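You operate a simulated robot arm through the tools that you are given. There is no shell and no other tool. Be economical: measure what you need, move in short steps, check, and stop when the job is done.

You run a simulated two-armed robot. Do the job below in one go: nothing can be reset, and whatever is moved stays where it is left.

## Task
Put the purple pad on the green tray. Put the short tube in the steel tray. Fetch the white cap from the top of the steel plate and set it on the shelf over the yellow table. Put the vial that says "0" from the top of the grey bench on the top of the tall block and the vial marked "12" on the top of the yellow table. Fetch the yellow collar from the top of the grey table and set it on the shelf under the green table. Take the orange probe and leave it on the deck of the green tank. Do these in any order. Set down upright: vial.

It is judged by the outcome, as a careful person would: the job done as asked, and still so three seconds after it is handed in. It fails if anything else is knocked over, pushed out of place, dropped, spilled or broken. Lids that push on must go on centred and level and be pressed home; caps that screw on are set level and turned clockwise until they are tight.

## Robot
Two 7-joint arms with fingered hands on one trunk, on a base that drives. Base frame: it is fixed to the floor where the robot stands at the start and does not move with it; the origin is under the middle of the robot, x ahead of it, y to its left, z up; the surface under the hand at the start is at about z = 820. Readings come in mm, degrees, newtons and seconds.
The left shoulder is at the start at [21, 213, 1348], the right one opposite. With the tool pointing down near the work surface each hand reaches from about 100 to 600 mm from the robot's upright axis, wherever it stands, measured 20 degrees to its own side. Places, roughly: deck of the green tank (24x120 cm) [5560, 420, 900]; green tray (37x22x4 cm) [1000, 400, 800]; orange probe (3x3x14 cm) [5200, 900, 200]; purple pad (6x5x5 cm) [500, 0, 1300]; shelf over the yellow table (79x13 cm) [780, -20, 1300]; shelf under the green table [2900, 300, 300]; short tube (5x5x13 cm) [700, 400, 300]; steel tray (30x17x8 cm) [3700, 500, 500]; top of the tall block [600, -2000, 800]; top of the yellow table [800, -200, 800]; vial [3250, 2000, 1000]; white cap (4x4x2 cm) [1600, 2100, 900]; yellow collar [3000, 0, 750]. Payload 3.6 kg a hand.
Tool frame (each hand has its own): the origin (TCP) lies between the finger pads and is the grasp point; the fingertips stand 22 mm ahead of it; z points along the fingers, y is the line along which they close. The gripper opens to 132 mm. The gripper's body begins 60 mm behind the TCP. The gripper is a hand of 4 fingers: y runs from the thumb to the fingers, the wrist lies at [0, 0, -203] in the tool frame, and closing takes about 1.5 s.
Orientation is that of the tool frame in the base frame, as a unit quaternion [w, x, y, z]. With the fingers straight down and closing along the base's y, the tool's x points along the base's -x, its y along +y and its z along -z.

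## Interface
- The arms move only by the tool send_rows. It takes "left_deltas", "right_deltas" or both (then of equal length, played together; a hand with none holds still); each is a list of rows, each a list of 3 entries, a list of its own where there are three numbers: the shift along the tool's x, y, z in mm, then the turn, a rotation vector about the tool's x, y, z in degrees, then the closure, from 0 (fully open) to 1 (shut). In form: [[[tx, ty, tz], [rx, ry, rz], grip], ...]. A call has 1 to 10 rows; each row is the pose to reach, as a shift and turn from the pose commanded when the call began, along the tool's axes at that moment. Each row takes 0.2 s and may step no farther than 50 mm and 8.6 degrees from the row before; otherwise, or with a gripper value out of range, the whole call is refused. A pose out of reach is approached as far as the arm can. The call stops where the force on the tool passes 40 N (or 10 N more than at its start, if that is more) or the arm is blocked; 0.2 s more then pass. Each finger travels about 108 mm/s and halts on what it meets, pressing with about 27 N; the grip force reading is that of the motor and also rises with nothing between the fingers. The clock runs only during rows and for 0.2 s after the last one: add rows that repeat a pose to give the fingers time. It gives the time, the measured TCP pose, the force on the tool (base axes), the opening and the grip force at its end, in the units of the frame above (readings bear some noise), with the torque about the TCP (base axes, N m) and any sound that the robot's microphone picked up.
- Cameras (640 x 400 px; columns grow to the right, rows downward): "scene" is now at [170.1, -16.1, 1263.4]; the picture's right is [-0.16, -0.99, 0.00], its down [-0.34, 0.05, -0.94] and it looks along [0.93, -0.15, -0.34] (base axes); focal length 214 px, centre (320, 200). "left" rides on the left gripper at [-53, -53, -84] in its tool frame; the picture's right is [0.71, -0.71, 0.00], its down [0.53, 0.53, -0.67] and it looks along [0.47, 0.47, 0.74] (tool axes); focal length 247 px, centre (320, 200). "right" rides on the right gripper at [53, -53, -84] in its tool frame; the picture's right is [0.71, 0.71, 0.00], its down [-0.53, 0.53, -0.67] and it looks along [-0.47, 0.47, 0.74] (tool axes); focal length 247 px, centre (320, 200). There is no depth. A picture from a camera that has moved, and an enlarged one, comes with that camera's place and axes in the base frame and with its lens.
- get_image(camera): a new picture of that camera. The clock stands still meanwhile.
- slide_trunk(by): slides the trunk up (or, below 0, down) by that many mm; the arms and the scene camera ride with it, the base frame stays. It gives what a move gives, with no picture.
- roll_base(legs): drives the robot by 1 to 6 legs, each [ahead, turn to the left] in mm and degrees, along the robot's own axes; the way and the turn of a leg run together, so that a leg with both is an arc; at most 1500 mm and 180 degrees a leg. The arms and the cameras ride along, it lands a little off, and it stops where it bumps. It gives what a move gives.
- set_grasp(shape, hand): the hand has 4 fingers and takes this shape, open, in about a second: jaw (thumb against the fingers, like two jaws); tri (thumb and two fingers); tip (a fingertip pinch); poke (one finger out to press); point (the index stretched); flat (the hand flat); cup (the hand cupped); fist (a fist). The gripper value then closes the fingers along that shape, each until it touches; the sizes above hold for jaw. It gives what a move gives, with no picture.
- turn_head(pan, tilt): turns the head with the scene camera to pan (to the left, within 60 degrees either way) and tilt (down, from -29 to 69), counted from straight ahead of the robot. It gives what a move gives.
- enlarge(camera, box): a new picture of the part [left, top, right, bottom] of that camera's present view, enlarged. The clock stands still meanwhile.
- sign_off(): hands the job in; it is judged then, once.

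Go step by step. Nothing tells you exact positions but the pictures and the camera data: compare them with the known pose of the tool, close in by small moves and look again before you grip or let go. The budget is 207 turns and 194 pictures, counting those below and the enlarged ones. Unless the task says otherwise, let go and move clear before handing in, and close with one line.

The tools are called as name(argument=value, ...) on one line, values as JSON. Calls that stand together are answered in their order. send_rows: Moves the arms, as the interface text tells. Its arguments: {"type":"object","properties":{"left_deltas":{"type":"array"},"right_deltas":{"type":"array"}},"required":[]} The other tools are called the same way: slide_trunk (by) slides the trunk up or down; set_grasp (shape, hand) gives the hand a shape; roll_base (legs) drives the base; turn_head (pan, tilt) turns the head that bears the scene camera; get_image (camera) takes a picture; enlarge (camera, box) takes an enlarged picture of a part of a camera's view; sign_off () hands the job in.

At the start:

```text
clock: 0.0
left_tool_pos: [372.2, 197.4, 999.3]
left_tool_rot: [0.0, -0.001, 1.0, 0.0]
left_force: [-0.2, 0.4, -0.2]
left_wrist_torque: [0.01, -0.01, -0.03]
left_width: 132.1
left_finger_force: 0.0
left_shape: jaw
right_tool_pos: [514.8, -149.1, 998.7]
right_tool_rot: [0.0, -0.001, 1.0, 0.0]
right_force: [-0.2, -0.6, -1.1]
right_wrist_torque: [-0.01, -0.02, -0.01]
right_width: 131.7
right_finger_force: 0.1
right_shape: jaw
trunk travel left (down, up): [-625.0, 51.0]
robot x, y, heading: [-2.0, -3.5, 0.2]
head pan, tilt: [-9.0, 19.8]
```

scene: 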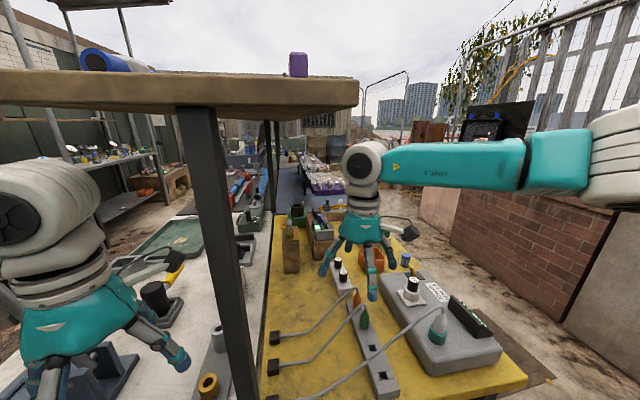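
right: 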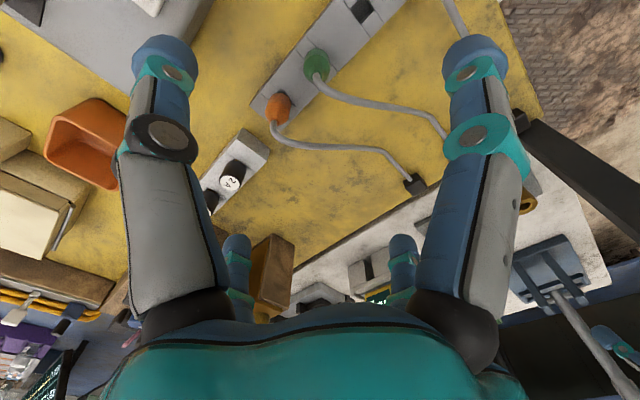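
left: 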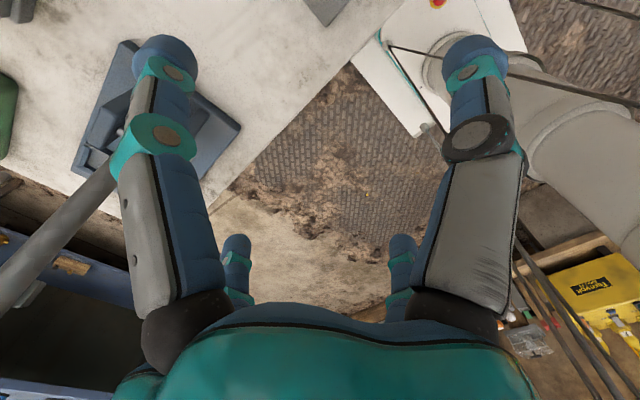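

I see the shelf with the purple pad just ahead, the yellow table below it to the right and a pale table to the left. I'll raise the trunk and look round before moving the arms.

slide_trunk(by=50)

turn_head(pan=0, tilt=15)

get_image(camera="scene")

turn_head(pan=45, tilt=25)

get_image(camera="scene")

turn_head(pan=-45, tilt=25)

get_image(camera="scene")

```text
clock: 0.9
left_tool_pos: [366.4, 199.0, 1040.1]
left_tool_rot: [-0.011, -0.001, 1.0, 0.005]
left_force: [0.2, 0.3, -0.1]
left_wrist_torque: [0.01, 0.01, -0.01]
left_width: 131.7
left_finger_force: 0.1
left_shape: jaw
right_tool_pos: [515.7, -150.6, 1046.8]
right_tool_rot: [-0.002, -0.001, 1.0, 0.0]
right_force: [-0.1, -0.3, -0.1]
right_wrist_torque: [-0.01, 0.0, 0.0]
right_width: 131.8
right_finger_force: 0.1
right_shape: jaw
trunk travel left (down, up): [-675.0, 1.0]
robot x, y, heading: [-0.5, -2.9, -0.2]
head pan, tilt: [-9.0, 19.8]
```

```text
clock: 1.6
left_tool_pos: [367.1, 198.5, 1039.6]
left_tool_rot: [-0.013, 0.0, 1.0, 0.006]
left_force: [0.2, -1.1, -0.1]
left_wrist_torque: [0.03, -0.01, 0.0]
left_width: 131.6
left_finger_force: 0.1
left_shape: jaw
right_tool_pos: [515.9, -151.2, 1047.5]
right_tool_rot: [-0.002, -0.001, 1.0, 0.0]
right_force: [-0.2, -1.0, 0.0]
right_wrist_torque: [-0.01, -0.01, 0.02]
right_width: 131.7
right_finger_force: 0.0
right_shape: jaw
trunk travel left (down, up): [-675.0, 1.0]
robot x, y, heading: [2.5, -3.4, 0.2]
head pan, tilt: [0.0, 15.0]
```

```text
190 pictures are left
camera scene: at [175.1, -1.9, 1320.6], right [0.0, -1.0, 0.0], down [-0.26, 0.0, -0.96], along [0.96, 0.0, -0.26], focal length 214 px, centre (320, 200)
```

scene: 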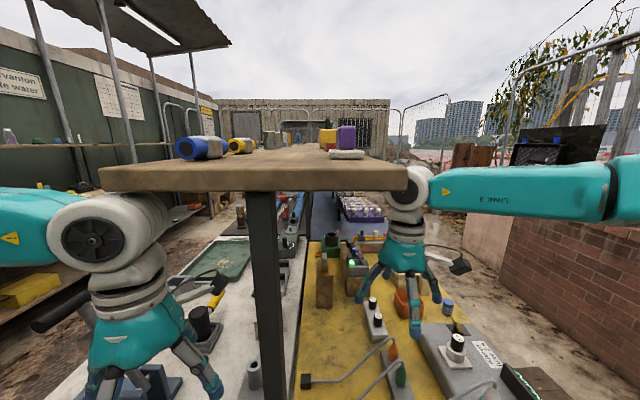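

```text
clock: 2.7
left_tool_pos: [366.1, 199.3, 1040.0]
left_tool_rot: [-0.013, 0.0, 1.0, 0.005]
left_force: [0.7, 0.9, -0.5]
left_wrist_torque: [0.01, 0.02, 0.01]
left_width: 132.1
left_finger_force: 0.0
left_shape: jaw
right_tool_pos: [515.8, -149.6, 1048.3]
right_tool_rot: [-0.002, -0.001, 1.0, 0.0]
right_force: [0.7, -0.8, -0.6]
right_wrist_torque: [-0.04, 0.0, 0.03]
right_width: 131.7
right_finger_force: 0.1
right_shape: jaw
trunk travel left (down, up): [-675.0, 1.0]
robot x, y, heading: [0.1, -0.3, -0.0]
head pan, tilt: [45.0, 25.0]
```

```text
189 pictures are left
camera scene: at [147.1, 63.3, 1304.5], right [0.71, -0.71, 0.0], down [-0.3, -0.3, -0.91], along [0.64, 0.64, -0.42], focal length 214 px, centre (320, 200)
```

scene: 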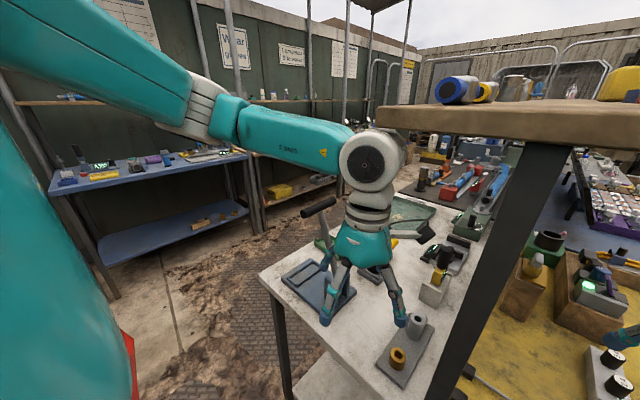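

```text
clock: 4.4
left_tool_pos: [365.8, 199.4, 1039.7]
left_tool_rot: [-0.014, 0.0, 1.0, 0.006]
left_force: [0.1, 0.3, -0.2]
left_wrist_torque: [0.0, 0.02, -0.01]
left_width: 132.0
left_finger_force: 0.1
left_shape: jaw
right_tool_pos: [516.8, -149.1, 1046.5]
right_tool_rot: [-0.001, -0.001, 1.0, 0.0]
right_force: [1.0, -0.7, -0.1]
right_wrist_torque: [-0.02, 0.0, 0.03]
right_width: 132.0
right_finger_force: 0.1
right_shape: jaw
trunk travel left (down, up): [-675.0, 1.0]
robot x, y, heading: [-1.0, 0.5, -0.2]
head pan, tilt: [-45.0, 25.0]
```

```text
188 pictures are left
camera scene: at [147.3, -66.6, 1304.5], right [-0.71, -0.71, 0.0], down [-0.3, 0.3, -0.91], along [0.64, -0.64, -0.43], focal length 214 px, centre (320, 200)
```

scene: 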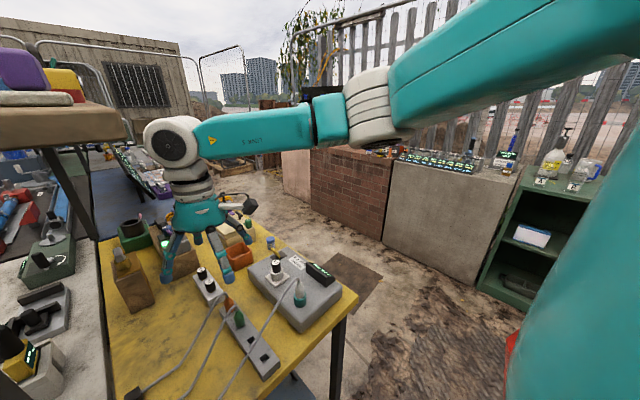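

The pad is around (500, -40) with its top near z 1343 on the shelf, next to a yellow item. I'll look closer before reaching for it.

turn_head(pan=0, tilt=15)

enlarge(camera="scene", box=[160, 90, 420, 250])

enlarge(camera="scene", box=[270, 220, 530, 400])

```text
clock: 5.5
left_tool_pos: [366.0, 200.3, 1039.0]
left_tool_rot: [-0.013, 0.0, 1.0, 0.006]
left_force: [-0.9, -0.7, -0.2]
left_wrist_torque: [0.04, 0.03, 0.0]
left_width: 132.1
left_finger_force: 0.0
left_shape: jaw
right_tool_pos: [515.8, -148.6, 1047.7]
right_tool_rot: [-0.001, -0.001, 1.0, 0.0]
right_force: [0.2, 0.6, -0.1]
right_wrist_torque: [0.0, 0.0, -0.03]
right_width: 131.8
right_finger_force: 0.0
right_shape: jaw
trunk travel left (down, up): [-675.0, 1.0]
robot x, y, heading: [2.4, -2.1, 0.1]
head pan, tilt: [0.0, 15.0]
```

```text
2.46 times, centred on (290, 170) of scene
camera zoom: at [175.6, -1.4, 1320.6], right [0.0, -1.0, 0.0], down [-0.26, 0.0, -0.96], along [0.96, 0.0, -0.26], focal length 528 px, centre (394, 274)
```

zoom: 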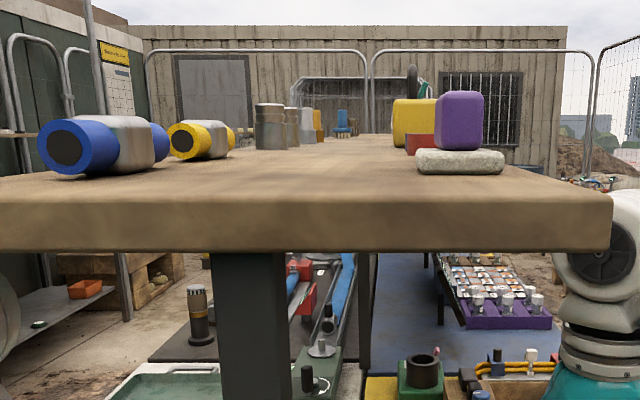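

```text
2.22 times, centred on (400, 310) of scene
camera zoom: at [175.6, -1.4, 1320.6], right [0.0, -1.0, 0.0], down [-0.26, 0.0, -0.96], along [0.96, 0.0, -0.26], focal length 477 px, centre (142, -44)
```

zoom: 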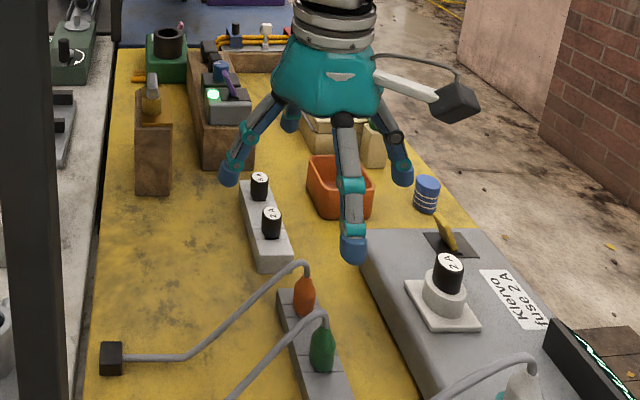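

The purple handle sits on a pale base, which makes up the 6x5x5 pad. I'll bring the right hand out to the right, up past the shelf edge, then over.

send_rows(right_deltas=[[[0, -45, 0], [0, 0, 0], 0], [[0, -90, 0], [0, 0, 0], 0], [[0, -90, -50], [0, 0, 0], 0], [[0, -90, -100], [0, 0, 0], 0], [[0, -90, -150], [0, 0, 0], 0], [[0, -90, -200], [0, 0, 0], 0], [[0, -90, -250], [0, 0, 0], 0], [[0, -90, -300], [0, 0, 0], 0], [[0, -90, -350], [0, 0, 0], 0], [[0, -90, -390], [0, 0, 0], 0.3]])

get_image(camera="right")

get_image(camera="scene")

```text
clock: 7.7
left_tool_pos: [367.1, 200.3, 1039.1]
left_tool_rot: [-0.012, 0.0, 1.0, 0.006]
left_force: [0.2, 0.0, -0.4]
left_wrist_torque: [0.0, -0.01, 0.01]
left_width: 131.8
left_finger_force: 0.0
left_shape: jaw
right_tool_pos: [518.1, -239.4, 1435.8]
right_tool_rot: [-0.002, -0.001, 1.0, 0.0]
right_force: [-0.6, -0.4, 0.2]
right_wrist_torque: [-0.01, 0.02, -0.02]
right_width: 92.9
right_finger_force: 0.1
right_shape: jaw
trunk travel left (down, up): [-675.0, 1.0]
robot x, y, heading: [-1.7, -3.2, 0.0]
head pan, tilt: [0.0, 15.0]
```

```text
185 pictures are left
camera right: at [464.2, -293.1, 1519.9], right [-0.71, 0.71, 0.0], down [0.53, 0.53, 0.67], along [0.47, 0.47, -0.75], focal length 247 px, centre (320, 200)
```

right: 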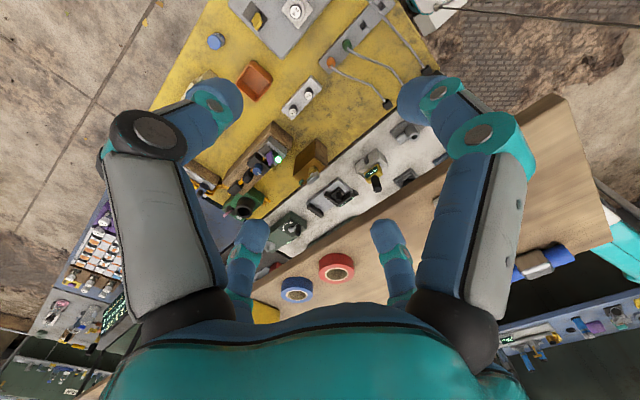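

```text
184 pictures are left
camera scene: at [175.7, -0.9, 1320.6], right [0.0, -1.0, 0.0], down [-0.26, 0.0, -0.96], along [0.96, 0.0, -0.26], focal length 214 px, centre (320, 200)
```

scene: 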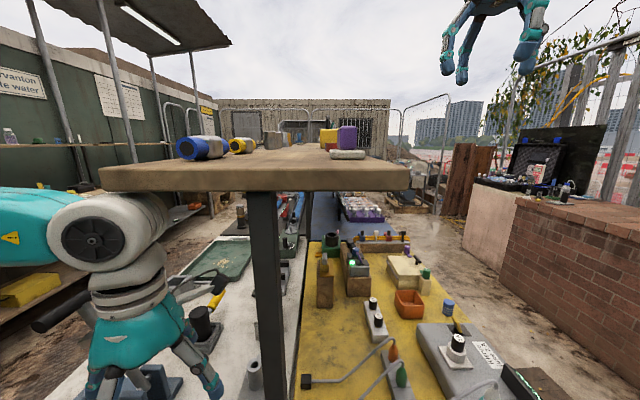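

The right hand is clear above the shelf. I'll bring it over the pad, still high, and look with the hand camera.

send_rows(right_deltas=[[[0, 50, 0], [0, 0, 0], 0.4], [[0, 100, 0], [0, 0, 0], 0.4], [[0, 150, 0], [0, 0, 0], 0.4], [[0, 200, 0], [0, 0, 0], 0.4], [[0, 200, 10], [0, 0, 0], 0.4]])

get_image(camera="right")

get_image(camera="scene")

```text
clock: 8.9
left_tool_pos: [366.8, 201.2, 1039.1]
left_tool_rot: [-0.012, 0.0, 1.0, 0.006]
left_force: [-0.4, 0.1, -0.3]
left_wrist_torque: [0.02, -0.02, 0.02]
left_width: 131.8
left_finger_force: 0.0
left_shape: jaw
right_tool_pos: [518.6, -40.8, 1424.7]
right_tool_rot: [-0.002, -0.001, 1.0, 0.001]
right_force: [-0.2, -0.7, 0.4]
right_wrist_torque: [0.04, 0.0, -0.01]
right_width: 79.6
right_finger_force: 0.2
right_shape: jaw
trunk travel left (down, up): [-675.0, 1.0]
robot x, y, heading: [1.1, 1.2, -0.2]
head pan, tilt: [0.0, 15.0]
```

```text
183 pictures are left
camera right: at [465.3, -94.1, 1508.3], right [-0.71, 0.71, 0.0], down [0.53, 0.53, 0.67], along [0.47, 0.47, -0.75], focal length 247 px, centre (320, 200)
```

right: 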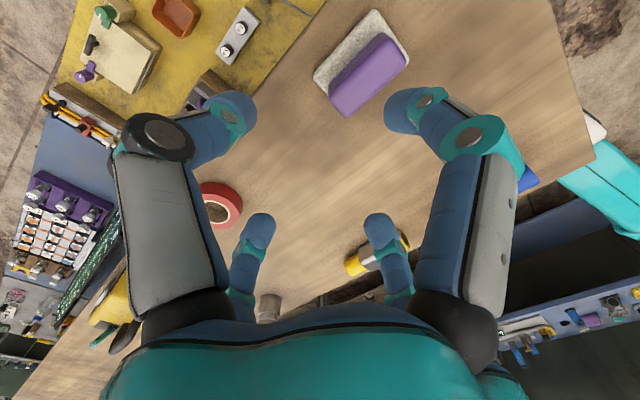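

```text
182 pictures are left
camera scene: at [175.8, -0.8, 1320.6], right [0.0, -1.0, 0.0], down [-0.26, 0.0, -0.96], along [0.96, 0.0, -0.26], focal length 214 px, centre (320, 200)
```

scene: 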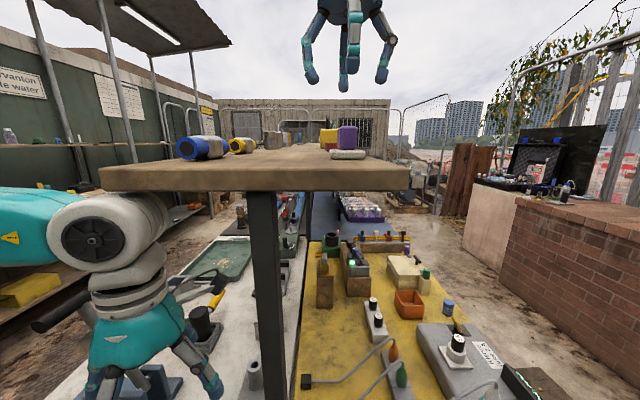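

The hand camera puts the purple handle at about (477, -41), long along x and about 25 mm wide in y. I'll go over it and down most of the way.

send_rows(right_deltas=[[[41, 0, 0], [0, 0, 0], 0.45], [[41, 0, 30], [0, 0, 0], 0.45], [[41, 0, 60], [0, 0, 0], 0.45], [[41, 0, 80], [0, 0, 0], 0.45]])

get_image(camera="right")

enlarge(camera="scene", box=[260, 60, 420, 200])

```text
clock: 9.9
left_tool_pos: [366.7, 200.2, 1040.0]
left_tool_rot: [-0.012, 0.0, 1.0, 0.005]
left_force: [-0.3, 0.1, -0.2]
left_wrist_torque: [0.01, -0.02, 0.0]
left_width: 132.1
left_finger_force: 0.1
left_shape: jaw
right_tool_pos: [477.2, -37.4, 1344.6]
right_tool_rot: [-0.002, -0.001, 1.0, 0.0]
right_force: [0.5, 0.1, 0.0]
right_wrist_torque: [0.01, 0.01, 0.0]
right_width: 73.0
right_finger_force: 0.0
right_shape: jaw
trunk travel left (down, up): [-675.0, 1.0]
robot x, y, heading: [-0.2, -0.8, -0.3]
head pan, tilt: [0.0, 15.0]
```

```text
181 pictures are left
camera right: at [423.7, -91.8, 1427.5], right [-0.71, 0.71, 0.0], down [0.53, 0.53, 0.67], along [0.47, 0.47, -0.75], focal length 247 px, centre (320, 200)
```

right: 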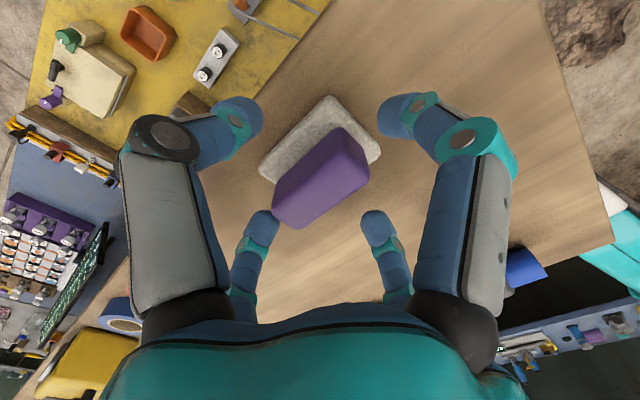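

```text
2.86 times, centred on (340, 130) of scene
camera zoom: at [175.9, -0.6, 1320.6], right [0.0, -1.0, 0.0], down [-0.26, 0.0, -0.96], along [0.96, 0.0, -0.26], focal length 613 px, centre (263, 400)
```

zoom: 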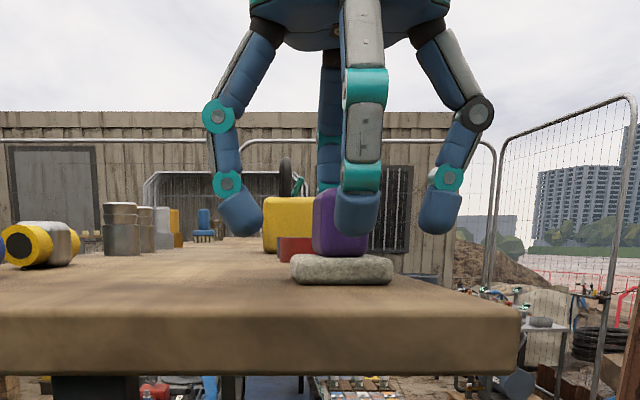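

The four fingers surround the handle. I'll drop 8 mm and close on it.

send_rows(right_deltas=[[[0, -3, 8], [0, 0, 0], 0.45], [[0, -3, 8], [0, 0, 0], 0.7], [[0, -3, 8], [0, 0, 0], 1], [[0, -3, 8], [0, 0, 0], 1], [[0, -3, 8], [0, 0, 0], 1], [[0, -3, 8], [0, 0, 0], 1]])

get_image(camera="right")

```text
clock: 11.3
left_tool_pos: [367.5, 201.0, 1040.0]
left_tool_rot: [-0.012, -0.001, 1.0, 0.005]
left_force: [0.9, -0.2, -0.3]
left_wrist_torque: [0.01, 0.05, -0.01]
left_width: 131.7
left_finger_force: 0.0
left_shape: jaw
right_tool_pos: [477.4, -41.8, 1336.5]
right_tool_rot: [-0.002, 0.0, 1.0, 0.0]
right_force: [-0.1, 0.2, -0.2]
right_wrist_torque: [0.0, -0.01, -0.01]
right_width: 23.3
right_finger_force: 27.6
right_shape: jaw
trunk travel left (down, up): [-675.0, 1.0]
robot x, y, heading: [-3.0, 0.5, 0.1]
head pan, tilt: [0.0, 15.0]
```

```text
179 pictures are left
camera right: at [423.1, -95.3, 1420.8], right [-0.71, 0.71, 0.0], down [0.53, 0.53, 0.67], along [0.47, 0.47, -0.75], focal length 247 px, centre (320, 200)
```

right: 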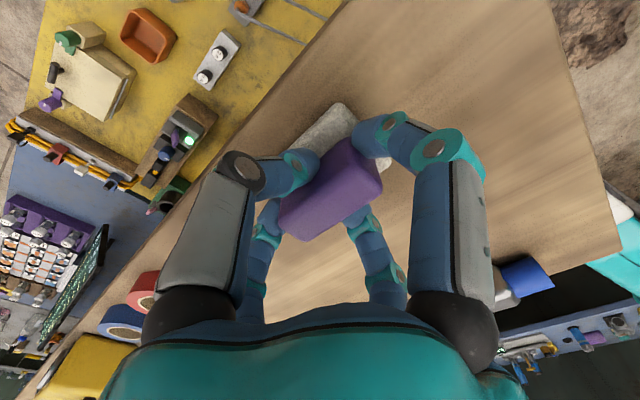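

Gripped with 23 mm opening. I'll lift and check that it came along.

send_rows(right_deltas=[[[0, 0, -30], [0, 0, 0], 1], [[0, 0, -70], [0, 0, 0], 1]])

get_image(camera="scene")

```text
clock: 11.9
left_tool_pos: [367.9, 201.5, 1039.6]
left_tool_rot: [-0.012, -0.002, 1.0, 0.005]
left_force: [-0.7, -0.3, 0.5]
left_wrist_torque: [0.0, -0.01, 0.02]
left_width: 131.9
left_finger_force: 0.1
left_shape: jaw
right_tool_pos: [477.8, -41.4, 1410.8]
right_tool_rot: [-0.003, -0.001, 1.0, 0.0]
right_force: [-0.5, 0.0, 0.0]
right_wrist_torque: [-0.01, -0.03, 0.03]
right_width: 23.3
right_finger_force: 26.8
right_shape: jaw
trunk travel left (down, up): [-675.0, 1.0]
robot x, y, heading: [-1.4, -1.6, 0.3]
head pan, tilt: [0.0, 15.0]
```

```text
178 pictures are left
camera scene: at [175.9, -0.3, 1320.6], right [0.0, -1.0, 0.0], down [-0.26, 0.0, -0.96], along [0.96, 0.0, -0.26], focal length 214 px, centre (320, 200)
```

scene: 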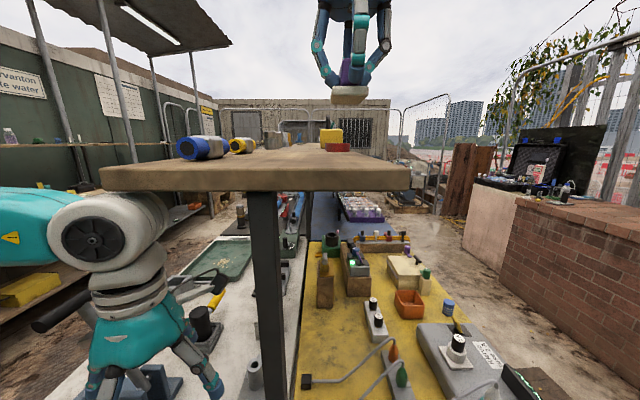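

The pad is held. I'll back off from the shelf, then tuck both hands to a carry pose.

roll_base(legs=[[-350, 0]])

send_rows(right_deltas=[[[30, -40, 40], [0, 0, 0], 1], [[60, -80, 80], [0, 0, 0], 1], [[90, -110, 120], [0, 0, 0], 1], [[120, -130, 160], [0, 0, 0], 1], [[140, -140, 200], [0, 0, 0], 1]], left_deltas=[[[0, 0, -40], [0, 0, 0], 0], [[0, 0, -80], [0, 0, 0], 0], [[0, 0, -120], [0, 0, 0], 0], [[0, 0, -150], [0, 0, 0], 0], [[0, 0, -150], [0, 0, 0], 0]])

roll_base(legs=[[0, 70], [1150, 0], [0, -70]])

turn_head(pan=0, tilt=15)

get_image(camera="scene")

```text
clock: 14.2
left_tool_pos: [15.5, 199.0, 1048.3]
left_tool_rot: [-0.001, -0.008, 1.0, 0.0]
left_force: [1.0, 0.5, -0.2]
left_wrist_torque: [0.03, 0.0, 0.02]
left_width: 132.1
left_finger_force: 0.1
left_shape: jaw
right_tool_pos: [120.9, -38.8, 1411.5]
right_tool_rot: [-0.001, -0.006, 1.0, 0.0]
right_force: [0.6, -0.5, 0.0]
right_wrist_torque: [0.01, -0.02, 0.01]
right_width: 23.3
right_finger_force: 27.0
right_shape: jaw
trunk travel left (down, up): [-675.0, 1.0]
robot x, y, heading: [-351.8, -4.2, 1.0]
head pan, tilt: [0.0, 15.0]
```

```text
refused: row 1 steps farther than a row can; nothing moved
```

```text
clock: 17.3
left_tool_pos: [-372.6, 420.7, 1050.0]
left_tool_rot: [0.001, -0.536, 0.844, -0.001]
left_force: [-0.2, 0.1, -0.9]
left_wrist_torque: [0.01, -0.02, -0.01]
left_width: 132.1
left_finger_force: 0.0
left_shape: jaw
right_tool_pos: [-114.5, 411.3, 1411.2]
right_tool_rot: [0.0, -0.535, 0.845, -0.002]
right_force: [-1.2, -0.7, -0.6]
right_wrist_torque: [0.01, -0.01, 0.03]
right_width: 23.1
right_finger_force: 26.6
right_shape: jaw
trunk travel left (down, up): [-675.0, 1.0]
robot x, y, heading: [-309.3, -24.3, 67.2]
head pan, tilt: [0.0, 15.0]
stopped in leg 1: the robot was blocked; the commanded pose is now the measured one
```

```text
clock: 17.9
left_tool_pos: [-371.6, 420.7, 1049.9]
left_tool_rot: [0.001, -0.535, 0.845, -0.001]
left_force: [-0.8, 0.1, -0.2]
left_wrist_torque: [0.01, 0.01, 0.06]
left_width: 131.7
left_finger_force: 0.1
left_shape: jaw
right_tool_pos: [-111.0, 409.6, 1412.8]
right_tool_rot: [-0.001, -0.534, 0.845, -0.001]
right_force: [-0.1, -0.4, -0.5]
right_wrist_torque: [-0.01, 0.02, 0.0]
right_width: 22.7
right_finger_force: 26.5
right_shape: jaw
trunk travel left (down, up): [-675.0, 1.0]
robot x, y, heading: [-304.6, -23.3, 67.0]
head pan, tilt: [0.0, 15.0]
```

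```text
177 pictures are left
camera scene: at [-238.0, 132.2, 1321.4], right [0.92, -0.39, 0.0], down [-0.1, -0.24, -0.97], along [0.38, 0.89, -0.26], focal length 214 px, centre (320, 200)
```

scene: 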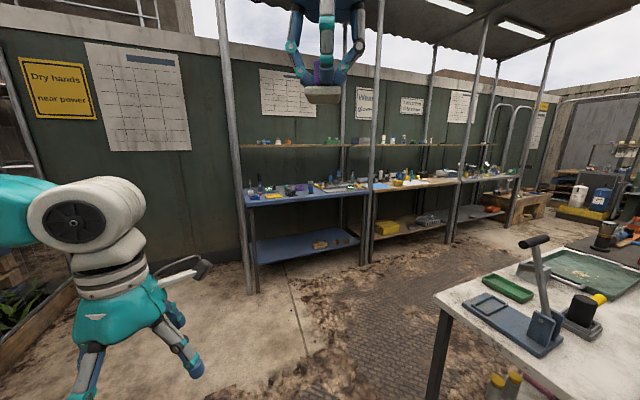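

The turn was blocked at 67°, but nothing appears disturbed in view. I'll tuck the hands and drive ahead into the aisle.

send_rows(right_deltas=[[[20, -20, 28], [0, 0, 0], 1], [[40, -40, 56], [0, 0, 0], 1], [[60, -60, 84], [0, 0, 0], 1], [[80, -80, 112], [0, 0, 0], 1], [[100, -100, 140], [0, 0, 0], 1], [[120, -120, 168], [0, 0, 0], 1], [[130, -130, 196], [0, 0, 0], 1]], left_deltas=[[[0, 0, -20], [0, 0, 0], 0], [[0, 0, -40], [0, 0, 0], 0], [[0, 0, -60], [0, 0, 0], 0], [[0, 0, -80], [0, 0, 0], 0], [[0, 0, -100], [0, 0, 0], 0], [[0, 0, -120], [0, 0, 0], 0], [[0, 0, -140], [0, 0, 0], 0]])

roll_base(legs=[[1120, 0]])

turn_head(pan=-60, tilt=25)

get_image(camera="scene")

```text
clock: 19.5
left_tool_pos: [-372.9, 419.8, 1189.3]
left_tool_rot: [0.001, -0.536, 0.844, -0.001]
left_force: [-0.6, 0.2, 0.1]
left_wrist_torque: [-0.01, 0.0, -0.01]
left_width: 131.8
left_finger_force: 0.0
left_shape: jaw
right_tool_pos: [-50.9, 235.2, 1216.7]
right_tool_rot: [-0.001, -0.535, 0.845, 0.0]
right_force: [0.4, 0.2, -0.1]
right_wrist_torque: [0.0, -0.01, 0.0]
right_width: 23.0
right_finger_force: 26.7
right_shape: jaw
trunk travel left (down, up): [-675.0, 1.0]
robot x, y, heading: [-305.1, -23.2, 67.1]
head pan, tilt: [0.0, 15.0]
```

```text
clock: 25.4
left_tool_pos: [119.7, 1471.2, 1188.4]
left_tool_rot: [0.001, -0.518, 0.856, 0.0]
left_force: [-0.7, -0.7, 0.1]
left_wrist_torque: [0.0, 0.0, 0.0]
left_width: 132.0
left_finger_force: 0.1
left_shape: jaw
right_tool_pos: [432.9, 1274.4, 1216.1]
right_tool_rot: [-0.001, -0.516, 0.856, -0.001]
right_force: [0.8, 0.1, -0.8]
right_wrist_torque: [0.02, 0.0, -0.01]
right_width: 22.9
right_finger_force: 27.5
right_shape: jaw
trunk travel left (down, up): [-675.0, 1.0]
robot x, y, heading: [167.0, 1021.3, 64.7]
head pan, tilt: [0.0, 15.0]
```

```text
clock: 26.7
left_tool_pos: [119.8, 1473.3, 1189.8]
left_tool_rot: [0.001, -0.518, 0.855, -0.001]
left_force: [0.1, -0.1, 0.3]
left_wrist_torque: [0.01, 0.01, 0.02]
left_width: 131.9
left_finger_force: 0.1
left_shape: jaw
right_tool_pos: [432.0, 1275.1, 1217.2]
right_tool_rot: [-0.001, -0.516, 0.856, -0.001]
right_force: [0.1, 0.3, -0.4]
right_wrist_torque: [0.0, -0.04, 0.02]
right_width: 23.2
right_finger_force: 26.5
right_shape: jaw
trunk travel left (down, up): [-675.0, 1.0]
robot x, y, heading: [169.8, 1024.5, 65.0]
head pan, tilt: [-60.0, 25.0]
```

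```text
176 pictures are left
camera scene: at [292.9, 1101.8, 1305.2], right [0.08, -1.0, 0.0], down [-0.42, -0.04, -0.91], along [0.9, 0.07, -0.42], focal length 214 px, centre (320, 200)
```

scene: 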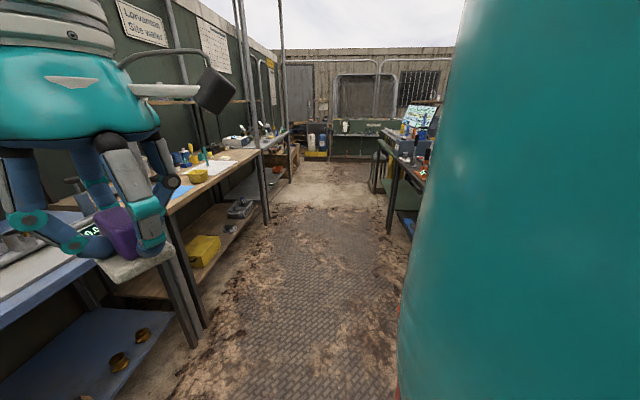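

The aisle is clear. I'll turn to face along it, drive to beside the tray, and face the table.

roll_base(legs=[[0, -65], [850, 0], [0, -90]])

turn_head(pan=0, tilt=40)

get_image(camera="scene")

```text
clock: 30.0
left_tool_pos: [555.1, 1255.2, 1190.7]
left_tool_rot: [-0.001, 0.022, 1.0, 0.001]
left_force: [0.1, -0.6, 0.2]
left_wrist_torque: [0.03, -0.01, 0.0]
left_width: 132.1
left_finger_force: 0.1
left_shape: jaw
right_tool_pos: [509.0, 886.4, 1218.0]
right_tool_rot: [0.0, 0.024, 1.0, 0.001]
right_force: [0.4, -0.6, -1.5]
right_wrist_torque: [0.06, -0.01, -0.04]
right_width: 22.8
right_finger_force: 27.1
right_shape: jaw
trunk travel left (down, up): [-675.0, 1.0]
robot x, y, heading: [167.2, 1075.7, -0.2]
head pan, tilt: [-60.0, 25.0]
stopped in leg 1: the robot was blocked; the commanded pose is now the measured one
```

```text
clock: 31.3
left_tool_pos: [554.2, 1258.3, 1190.6]
left_tool_rot: [0.0, 0.021, 1.0, 0.0]
left_force: [-0.2, 0.0, -0.7]
left_wrist_torque: [0.0, -0.02, 0.0]
left_width: 131.9
left_finger_force: 0.0
left_shape: jaw
right_tool_pos: [508.9, 891.0, 1217.6]
right_tool_rot: [-0.001, 0.024, 1.0, 0.0]
right_force: [0.1, -0.2, -0.5]
right_wrist_torque: [-0.01, 0.03, -0.01]
right_width: 22.8
right_finger_force: 27.0
right_shape: jaw
trunk travel left (down, up): [-675.0, 1.0]
robot x, y, heading: [170.2, 1076.5, 0.1]
head pan, tilt: [0.0, 40.0]
```

```text
175 pictures are left
camera scene: at [332.9, 1076.5, 1281.9], right [0.0, -1.0, 0.0], down [-0.64, 0.0, -0.77], along [0.77, 0.0, -0.64], focal length 214 px, centre (320, 200)
```

scene: 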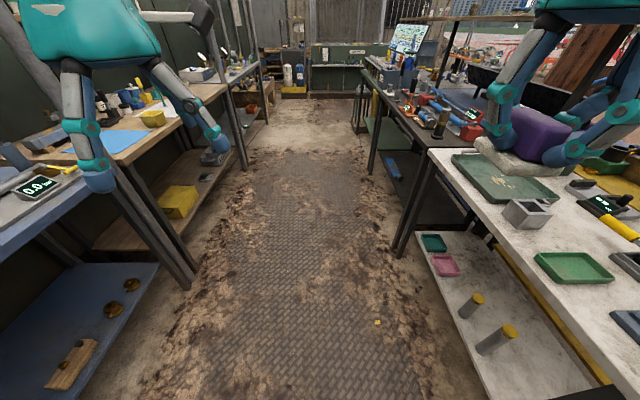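

The aisle is clear ahead, and the green tray is on the near right corner of the white table. I'll drive further along, then turn right to face the table.

roll_base(legs=[[920, 0]])

roll_base(legs=[[0, -90]])

get_image(camera="scene")

```text
clock: 36.1
left_tool_pos: [1475.0, 1237.0, 1190.4]
left_tool_rot: [-0.001, 0.032, 0.999, 0.0]
left_force: [0.0, 0.0, -0.3]
left_wrist_torque: [0.01, -0.03, -0.01]
left_width: 131.8
left_finger_force: 0.0
left_shape: jaw
right_tool_pos: [1422.3, 872.1, 1217.9]
right_tool_rot: [-0.001, 0.034, 0.999, 0.0]
right_force: [0.5, 0.9, -0.6]
right_wrist_torque: [0.02, 0.01, 0.02]
right_width: 22.9
right_finger_force: 26.9
right_shape: jaw
trunk travel left (down, up): [-675.0, 1.0]
robot x, y, heading: [1085.1, 1064.3, -1.5]
head pan, tilt: [0.0, 40.0]
```

```text
clock: 39.3
left_tool_pos: [1409.9, 780.6, 1190.8]
left_tool_rot: [0.001, 0.564, 0.826, 0.002]
left_force: [-0.5, -1.0, 0.2]
left_wrist_torque: [0.04, -0.05, 0.01]
left_width: 132.1
left_finger_force: 0.1
left_shape: jaw
right_tool_pos: [1054.3, 674.0, 1218.5]
right_tool_rot: [0.0, 0.566, 0.824, 0.002]
right_force: [-1.5, -0.3, -0.6]
right_wrist_torque: [0.01, -0.02, 0.0]
right_width: 23.0
right_finger_force: 27.3
right_shape: jaw
trunk travel left (down, up): [-675.0, 1.0]
robot x, y, heading: [1130.8, 1086.1, -68.4]
head pan, tilt: [0.0, 40.0]
stopped in leg 1: the robot was blocked; the commanded pose is now the measured one
```

```text
174 pictures are left
camera scene: at [1191.6, 932.3, 1281.8], right [-0.93, -0.37, 0.0], down [-0.23, 0.6, -0.77], along [0.28, -0.71, -0.64], focal length 214 px, centre (320, 200)
```

scene: 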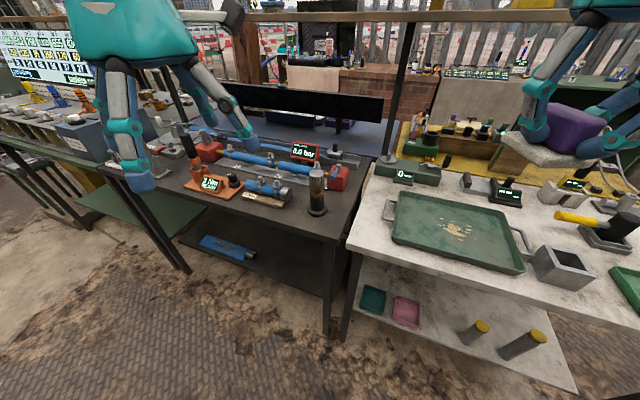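

The turn stalls near 66° each time, so I'll keep turns small. The green tray's middle is near (980, 405); I'll finish the turn and ease forward.

roll_base(legs=[[0, -21], [170, 0]])

turn_head(pan=-15, tilt=45)

get_image(camera="scene")

```text
clock: 41.9
left_tool_pos: [1285.6, 526.9, 1190.0]
left_tool_rot: [0.0, 0.706, 0.709, 0.002]
left_force: [-0.5, 0.1, 0.0]
left_wrist_torque: [-0.03, -0.04, 0.04]
left_width: 131.9
left_finger_force: 0.0
left_shape: jaw
right_tool_pos: [916.0, 555.8, 1219.3]
right_tool_rot: [0.0, 0.708, 0.706, 0.001]
right_force: [0.2, -0.5, -0.4]
right_wrist_torque: [-0.07, -0.03, -0.02]
right_width: 23.0
right_finger_force: 26.8
right_shape: jaw
trunk travel left (down, up): [-675.0, 1.0]
robot x, y, heading: [1142.5, 905.8, -89.6]
head pan, tilt: [0.0, 40.0]
```

```text
clock: 42.7
left_tool_pos: [1286.0, 526.4, 1191.8]
left_tool_rot: [0.0, 0.705, 0.709, 0.0]
left_force: [1.0, 0.0, -0.6]
left_wrist_torque: [0.01, -0.01, 0.02]
left_width: 132.0
left_finger_force: 0.1
left_shape: jaw
right_tool_pos: [916.0, 556.2, 1220.4]
right_tool_rot: [-0.001, 0.708, 0.706, 0.001]
right_force: [-0.2, 0.4, -0.8]
right_wrist_torque: [0.0, 0.0, -0.02]
right_width: 22.9
right_finger_force: 26.5
right_shape: jaw
trunk travel left (down, up): [-675.0, 1.0]
robot x, y, heading: [1142.0, 902.9, -89.5]
head pan, tilt: [-15.0, 45.0]
```

```text
173 pictures are left
camera scene: at [1124.6, 754.2, 1274.6], right [-0.97, 0.25, 0.0], down [0.18, 0.69, -0.71], along [-0.18, -0.68, -0.71], focal length 214 px, centre (320, 200)
```

scene: 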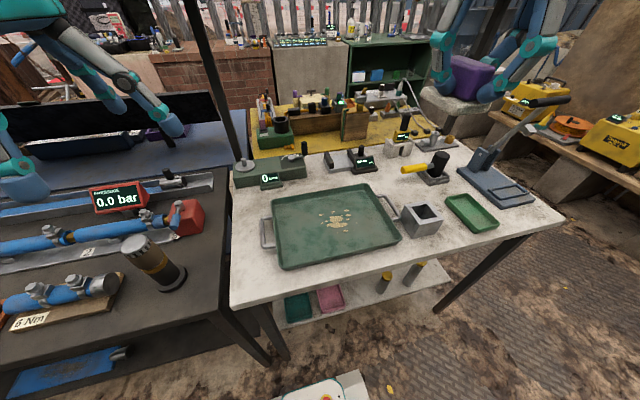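

Tray spans about x 850–1160, y 280–505 with debris in its middle. I'll set the pad on the clear part near (1095, 400), first going above it.

send_rows(right_deltas=[[[-30, 30, 20], [0, 0, 0], 1], [[-60, 60, 40], [0, 0, 0], 1], [[-90, 90, 65], [0, 0, 0], 1], [[-120, 120, 90], [0, 0, 0], 1], [[-145, 150, 115], [0, 0, 0], 1], [[-156, 179, 150], [0, 0, 0], 1], [[-156, 179, 200], [0, 0, 0], 1], [[-156, 179, 250], [0, 0, 0], 1], [[-156, 179, 300], [0, 0, 0], 1], [[-156, 179, 310], [0, 0, 0], 1]])

get_image(camera="right")

get_image(camera="scene")

```text
clock: 44.9
left_tool_pos: [1287.0, 528.2, 1192.0]
left_tool_rot: [0.001, 0.705, 0.709, 0.002]
left_force: [-0.4, -0.4, 0.1]
left_wrist_torque: [-0.03, -0.02, 0.02]
left_width: 131.8
left_finger_force: 0.0
left_shape: jaw
right_tool_pos: [1094.7, 401.8, 909.7]
right_tool_rot: [-0.001, 0.707, 0.707, -0.001]
right_force: [0.4, -0.2, 0.0]
right_wrist_torque: [-0.02, 0.01, 0.0]
right_width: 22.6
right_finger_force: 27.2
right_shape: jaw
trunk travel left (down, up): [-675.0, 1.0]
robot x, y, heading: [1143.4, 909.9, -89.6]
head pan, tilt: [-15.0, 45.0]
```

```text
172 pictures are left
camera right: at [1040.7, 454.0, 992.2], right [0.71, 0.71, 0.0], down [0.53, -0.53, 0.67], along [0.47, -0.47, -0.74], focal length 247 px, centre (320, 200)
```

right: 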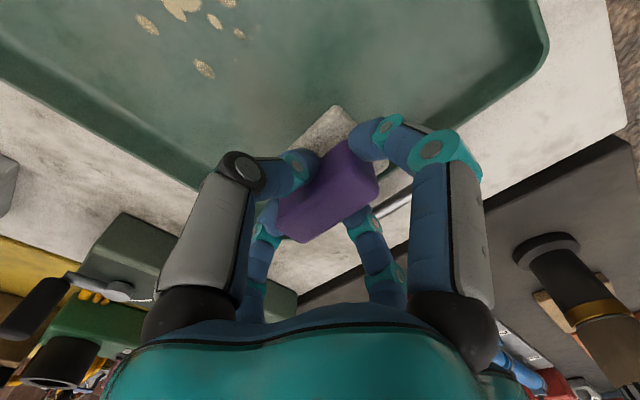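

```text
171 pictures are left
camera scene: at [1124.6, 754.4, 1274.6], right [-0.97, 0.25, 0.0], down [0.18, 0.69, -0.71], along [-0.18, -0.68, -0.71], focal length 214 px, centre (320, 200)
```

scene: 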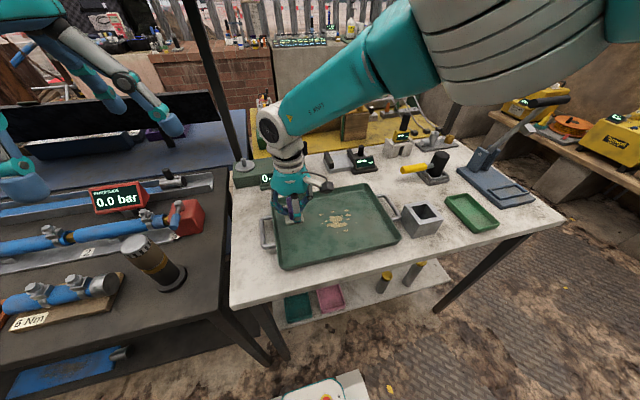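

The drop point is well inside the tray, clear of debris and rim. I'll lower until contact shows.

send_rows(right_deltas=[[[0, 0, 20], [0, 0, 0], 1], [[0, 0, 35], [0, 0, 0], 1], [[0, 0, 40], [0, 0, 0], 1]])

enlarge(camera="scene", box=[240, 150, 400, 270])

```text
clock: 45.7
left_tool_pos: [1286.0, 527.3, 1192.3]
left_tool_rot: [0.0, 0.706, 0.709, 0.001]
left_force: [0.0, 0.6, -1.0]
left_wrist_torque: [0.03, -0.01, 0.0]
left_width: 132.0
left_finger_force: 0.0
left_shape: jaw
right_tool_pos: [1088.1, 412.9, 881.9]
right_tool_rot: [-0.001, 0.708, 0.706, 0.001]
right_force: [-0.1, -0.6, -0.5]
right_wrist_torque: [0.03, 0.02, -0.01]
right_width: 22.9
right_finger_force: 27.1
right_shape: jaw
right hand out of reach, approached as far as the arm can: row 1, 2, 3
trunk travel left (down, up): [-675.0, 1.0]
robot x, y, heading: [1144.9, 906.3, -89.5]
head pan, tilt: [-15.0, 45.0]
```

```text
3.33 times, centred on (320, 210) of scene
camera zoom: at [1124.6, 754.3, 1274.6], right [-0.97, 0.25, 0.0], down [0.18, 0.69, -0.71], along [-0.18, -0.68, -0.71], focal length 715 px, centre (320, 167)
```

zoom: 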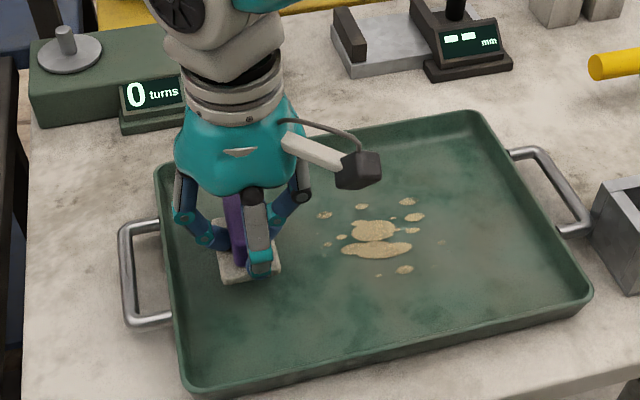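

The arm is at its lower limit, so I'll raise the hand slightly and lower the trunk instead.

send_rows(right_deltas=[[[-6, 6, -40], [0, 0, 0], 1], [[-12, 10, -80], [0, 0, 0], 1], [[-12, 10, -100], [0, 0, 0], 1]])

slide_trunk(by=-110)

send_rows(right_deltas=[[[0, 0, 5], [0, 0, 0], 1], [[0, 0, 5], [0, 0, 0], 1]])

```text
clock: 46.5
left_tool_pos: [1285.2, 527.8, 1191.5]
left_tool_rot: [0.0, 0.706, 0.708, 0.001]
left_force: [0.1, -0.1, 0.4]
left_wrist_torque: [-0.02, -0.02, -0.02]
left_width: 132.0
left_finger_force: 0.1
left_shape: jaw
right_tool_pos: [1098.0, 399.7, 983.7]
right_tool_rot: [0.0, 0.708, 0.706, 0.0]
right_force: [0.1, 0.4, -0.5]
right_wrist_torque: [0.02, -0.01, 0.0]
right_width: 22.9
right_finger_force: 26.8
right_shape: jaw
trunk travel left (down, up): [-675.0, 1.0]
robot x, y, heading: [1144.4, 909.2, -89.5]
head pan, tilt: [-15.0, 45.0]
```

```text
clock: 47.9
left_tool_pos: [1284.4, 528.3, 1081.7]
left_tool_rot: [-0.001, 0.706, 0.708, 0.0]
left_force: [0.6, -0.2, 0.5]
left_wrist_torque: [-0.03, -0.04, -0.02]
left_width: 132.0
left_finger_force: 0.1
left_shape: jaw
right_tool_pos: [1097.3, 398.7, 873.9]
right_tool_rot: [0.0, 0.708, 0.706, 0.0]
right_force: [-0.3, 0.3, -0.8]
right_wrist_torque: [-0.02, -0.02, -0.03]
right_width: 23.1
right_finger_force: 27.2
right_shape: jaw
trunk travel left (down, up): [-565.0, 111.0]
robot x, y, heading: [1137.2, 907.8, -89.3]
head pan, tilt: [-15.0, 45.0]
```

```text
clock: 48.5
left_tool_pos: [1287.1, 527.8, 1081.7]
left_tool_rot: [0.0, 0.706, 0.708, 0.001]
left_force: [0.2, -0.6, -0.5]
left_wrist_torque: [0.0, 0.0, 0.03]
left_width: 131.9
left_finger_force: 0.0
left_shape: jaw
right_tool_pos: [1098.0, 399.5, 868.8]
right_tool_rot: [-0.002, 0.708, 0.706, 0.0]
right_force: [-0.8, 0.0, -0.2]
right_wrist_torque: [0.03, -0.01, 0.01]
right_width: 22.8
right_finger_force: 26.9
right_shape: jaw
trunk travel left (down, up): [-565.0, 111.0]
robot x, y, heading: [1144.6, 906.0, -89.6]
head pan, tilt: [-15.0, 45.0]
```

No contact yet at 869. I'll continue down a few mm at a time.

send_rows(right_deltas=[[[0, 0, 3], [0, 0, 0], 1], [[0, 0, 6], [0, 0, 0], 1]])

enlarge(camera="right", box=[220, 80, 440, 260])

```text
clock: 49.1
left_tool_pos: [1286.0, 528.1, 1081.6]
left_tool_rot: [0.0, 0.706, 0.708, 0.002]
left_force: [0.3, 0.8, -0.4]
left_wrist_torque: [-0.02, -0.01, -0.01]
left_width: 132.0
left_finger_force: 0.1
left_shape: jaw
right_tool_pos: [1097.4, 400.2, 863.1]
right_tool_rot: [0.0, 0.708, 0.707, 0.001]
right_force: [0.2, -0.8, -1.2]
right_wrist_torque: [-0.02, 0.0, 0.01]
right_width: 22.8
right_finger_force: 27.3
right_shape: jaw
trunk travel left (down, up): [-565.0, 111.0]
robot x, y, heading: [1143.2, 906.4, -89.4]
head pan, tilt: [-15.0, 45.0]
```

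```text
2.22 times, centred on (330, 170) of right
camera zoom: at [1043.3, 452.7, 946.4], right [0.71, 0.71, 0.0], down [0.53, -0.53, 0.67], along [0.47, -0.47, -0.74], focal length 549 px, centre (298, 267)
```

zoom: 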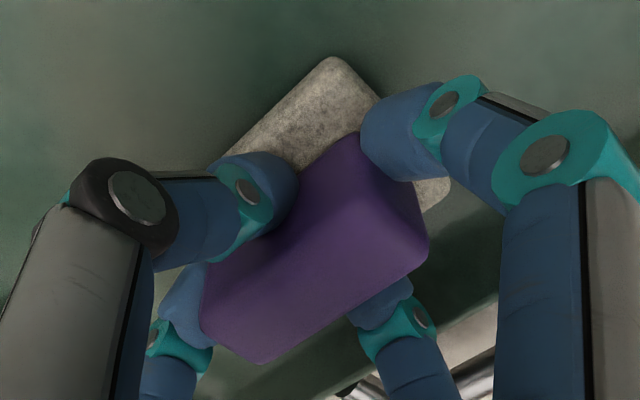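

send_rows(right_deltas=[[[0, 0, 3], [0, 0, 0], 1], [[0, 0, 6], [0, 0, 0], 1]])

send_rows(right_deltas=[[[0, 0, 2], [0, 0, 0], 1], [[0, 0, 4], [0, 0, 0], 1]])

enlarge(camera="right", box=[220, 80, 440, 260])

```text
clock: 49.7
left_tool_pos: [1285.5, 531.0, 1082.7]
left_tool_rot: [0.001, 0.706, 0.708, 0.0]
left_force: [-0.2, 0.7, -0.6]
left_wrist_torque: [-0.01, 0.0, -0.05]
left_width: 132.0
left_finger_force: 0.1
left_shape: jaw
right_tool_pos: [1098.9, 399.7, 858.5]
right_tool_rot: [0.002, 0.709, 0.705, -0.003]
right_force: [-5.9, 3.2, 28.4]
right_wrist_torque: [0.0, 0.04, -0.01]
right_width: 23.3
right_finger_force: 26.8
right_shape: jaw
trunk travel left (down, up): [-565.0, 111.0]
robot x, y, heading: [1141.9, 910.5, -89.6]
head pan, tilt: [-15.0, 45.0]
```

```text
clock: 50.1
left_tool_pos: [1286.4, 529.1, 1082.9]
left_tool_rot: [0.001, 0.706, 0.708, 0.001]
left_force: [-0.4, -0.9, -0.4]
left_wrist_torque: [0.04, 0.0, 0.02]
left_width: 131.9
left_finger_force: 0.1
left_shape: jaw
right_tool_pos: [1097.1, 396.6, 860.3]
right_tool_rot: [0.004, 0.708, 0.706, -0.002]
right_force: [0.0, 5.8, 21.0]
right_wrist_torque: [0.15, -0.06, 0.0]
right_width: 23.4
right_finger_force: 26.9
right_shape: jaw
trunk travel left (down, up): [-565.0, 111.0]
robot x, y, heading: [1140.5, 905.3, -89.5]
head pan, tilt: [-15.0, 45.0]
stopped in row 2 (right hand): the force on the tool passed its limit at 41 N (the readings are from after the stop); the commanded pose is now the measured one
```

```text
2.22 times, centred on (330, 170) of right
camera zoom: at [1045.0, 450.3, 942.5], right [0.71, 0.7, 0.0], down [0.52, -0.52, 0.67], along [0.47, -0.48, -0.74], focal length 549 px, centre (298, 267)
```

zoom: 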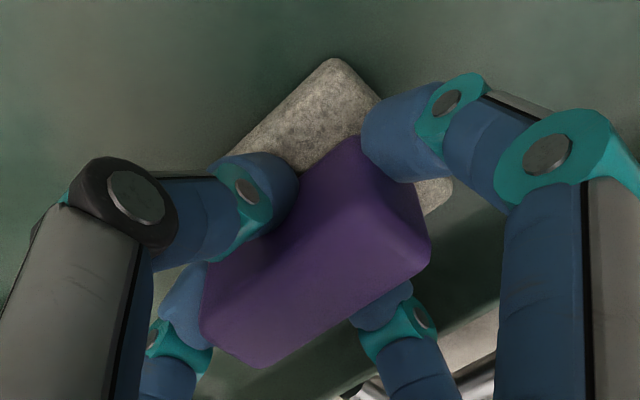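

It is in contact with the tray floor. I'll open and lift away.

send_rows(right_deltas=[[[0, 0, -1], [0, 0, 0], 0.6], [[0, 0, -1], [0, 0, 0], 0.45], [[0, 0, -1], [0, 0, 0], 0.45], [[0, 0, -40], [0, 0, 0], 0.45], [[0, 0, -90], [0, 0, 0], 0.4], [[0, 0, -140], [0, 0, 0], 0.3]])

get_image(camera="scene")

```text
clock: 51.5
left_tool_pos: [1284.9, 527.7, 1083.2]
left_tool_rot: [0.0, 0.706, 0.708, 0.001]
left_force: [0.0, -0.1, 0.4]
left_wrist_torque: [0.0, 0.01, 0.01]
left_width: 131.9
left_finger_force: 0.1
left_shape: jaw
right_tool_pos: [1095.2, 397.4, 996.3]
right_tool_rot: [0.002, 0.708, 0.706, -0.001]
right_force: [-0.1, -0.3, -0.4]
right_wrist_torque: [0.02, 0.02, 0.02]
right_width: 91.9
right_finger_force: 0.0
right_shape: jaw
trunk travel left (down, up): [-565.0, 111.0]
robot x, y, heading: [1139.9, 907.8, -89.4]
head pan, tilt: [-15.0, 45.0]
```

```text
167 pictures are left
camera scene: at [1124.5, 754.6, 1164.3], right [-0.97, 0.25, 0.0], down [0.18, 0.68, -0.71], along [-0.18, -0.68, -0.71], focal length 214 px, centre (320, 200)
```

scene: 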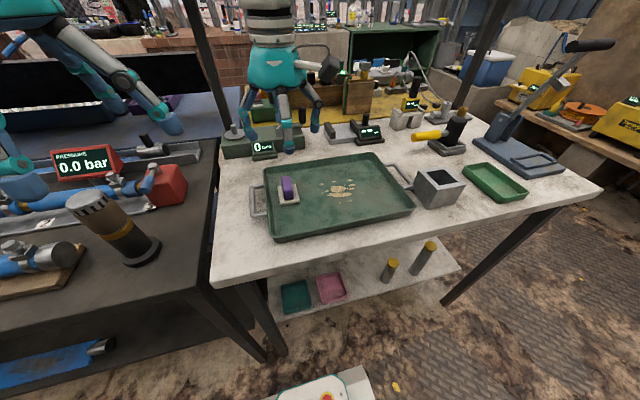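

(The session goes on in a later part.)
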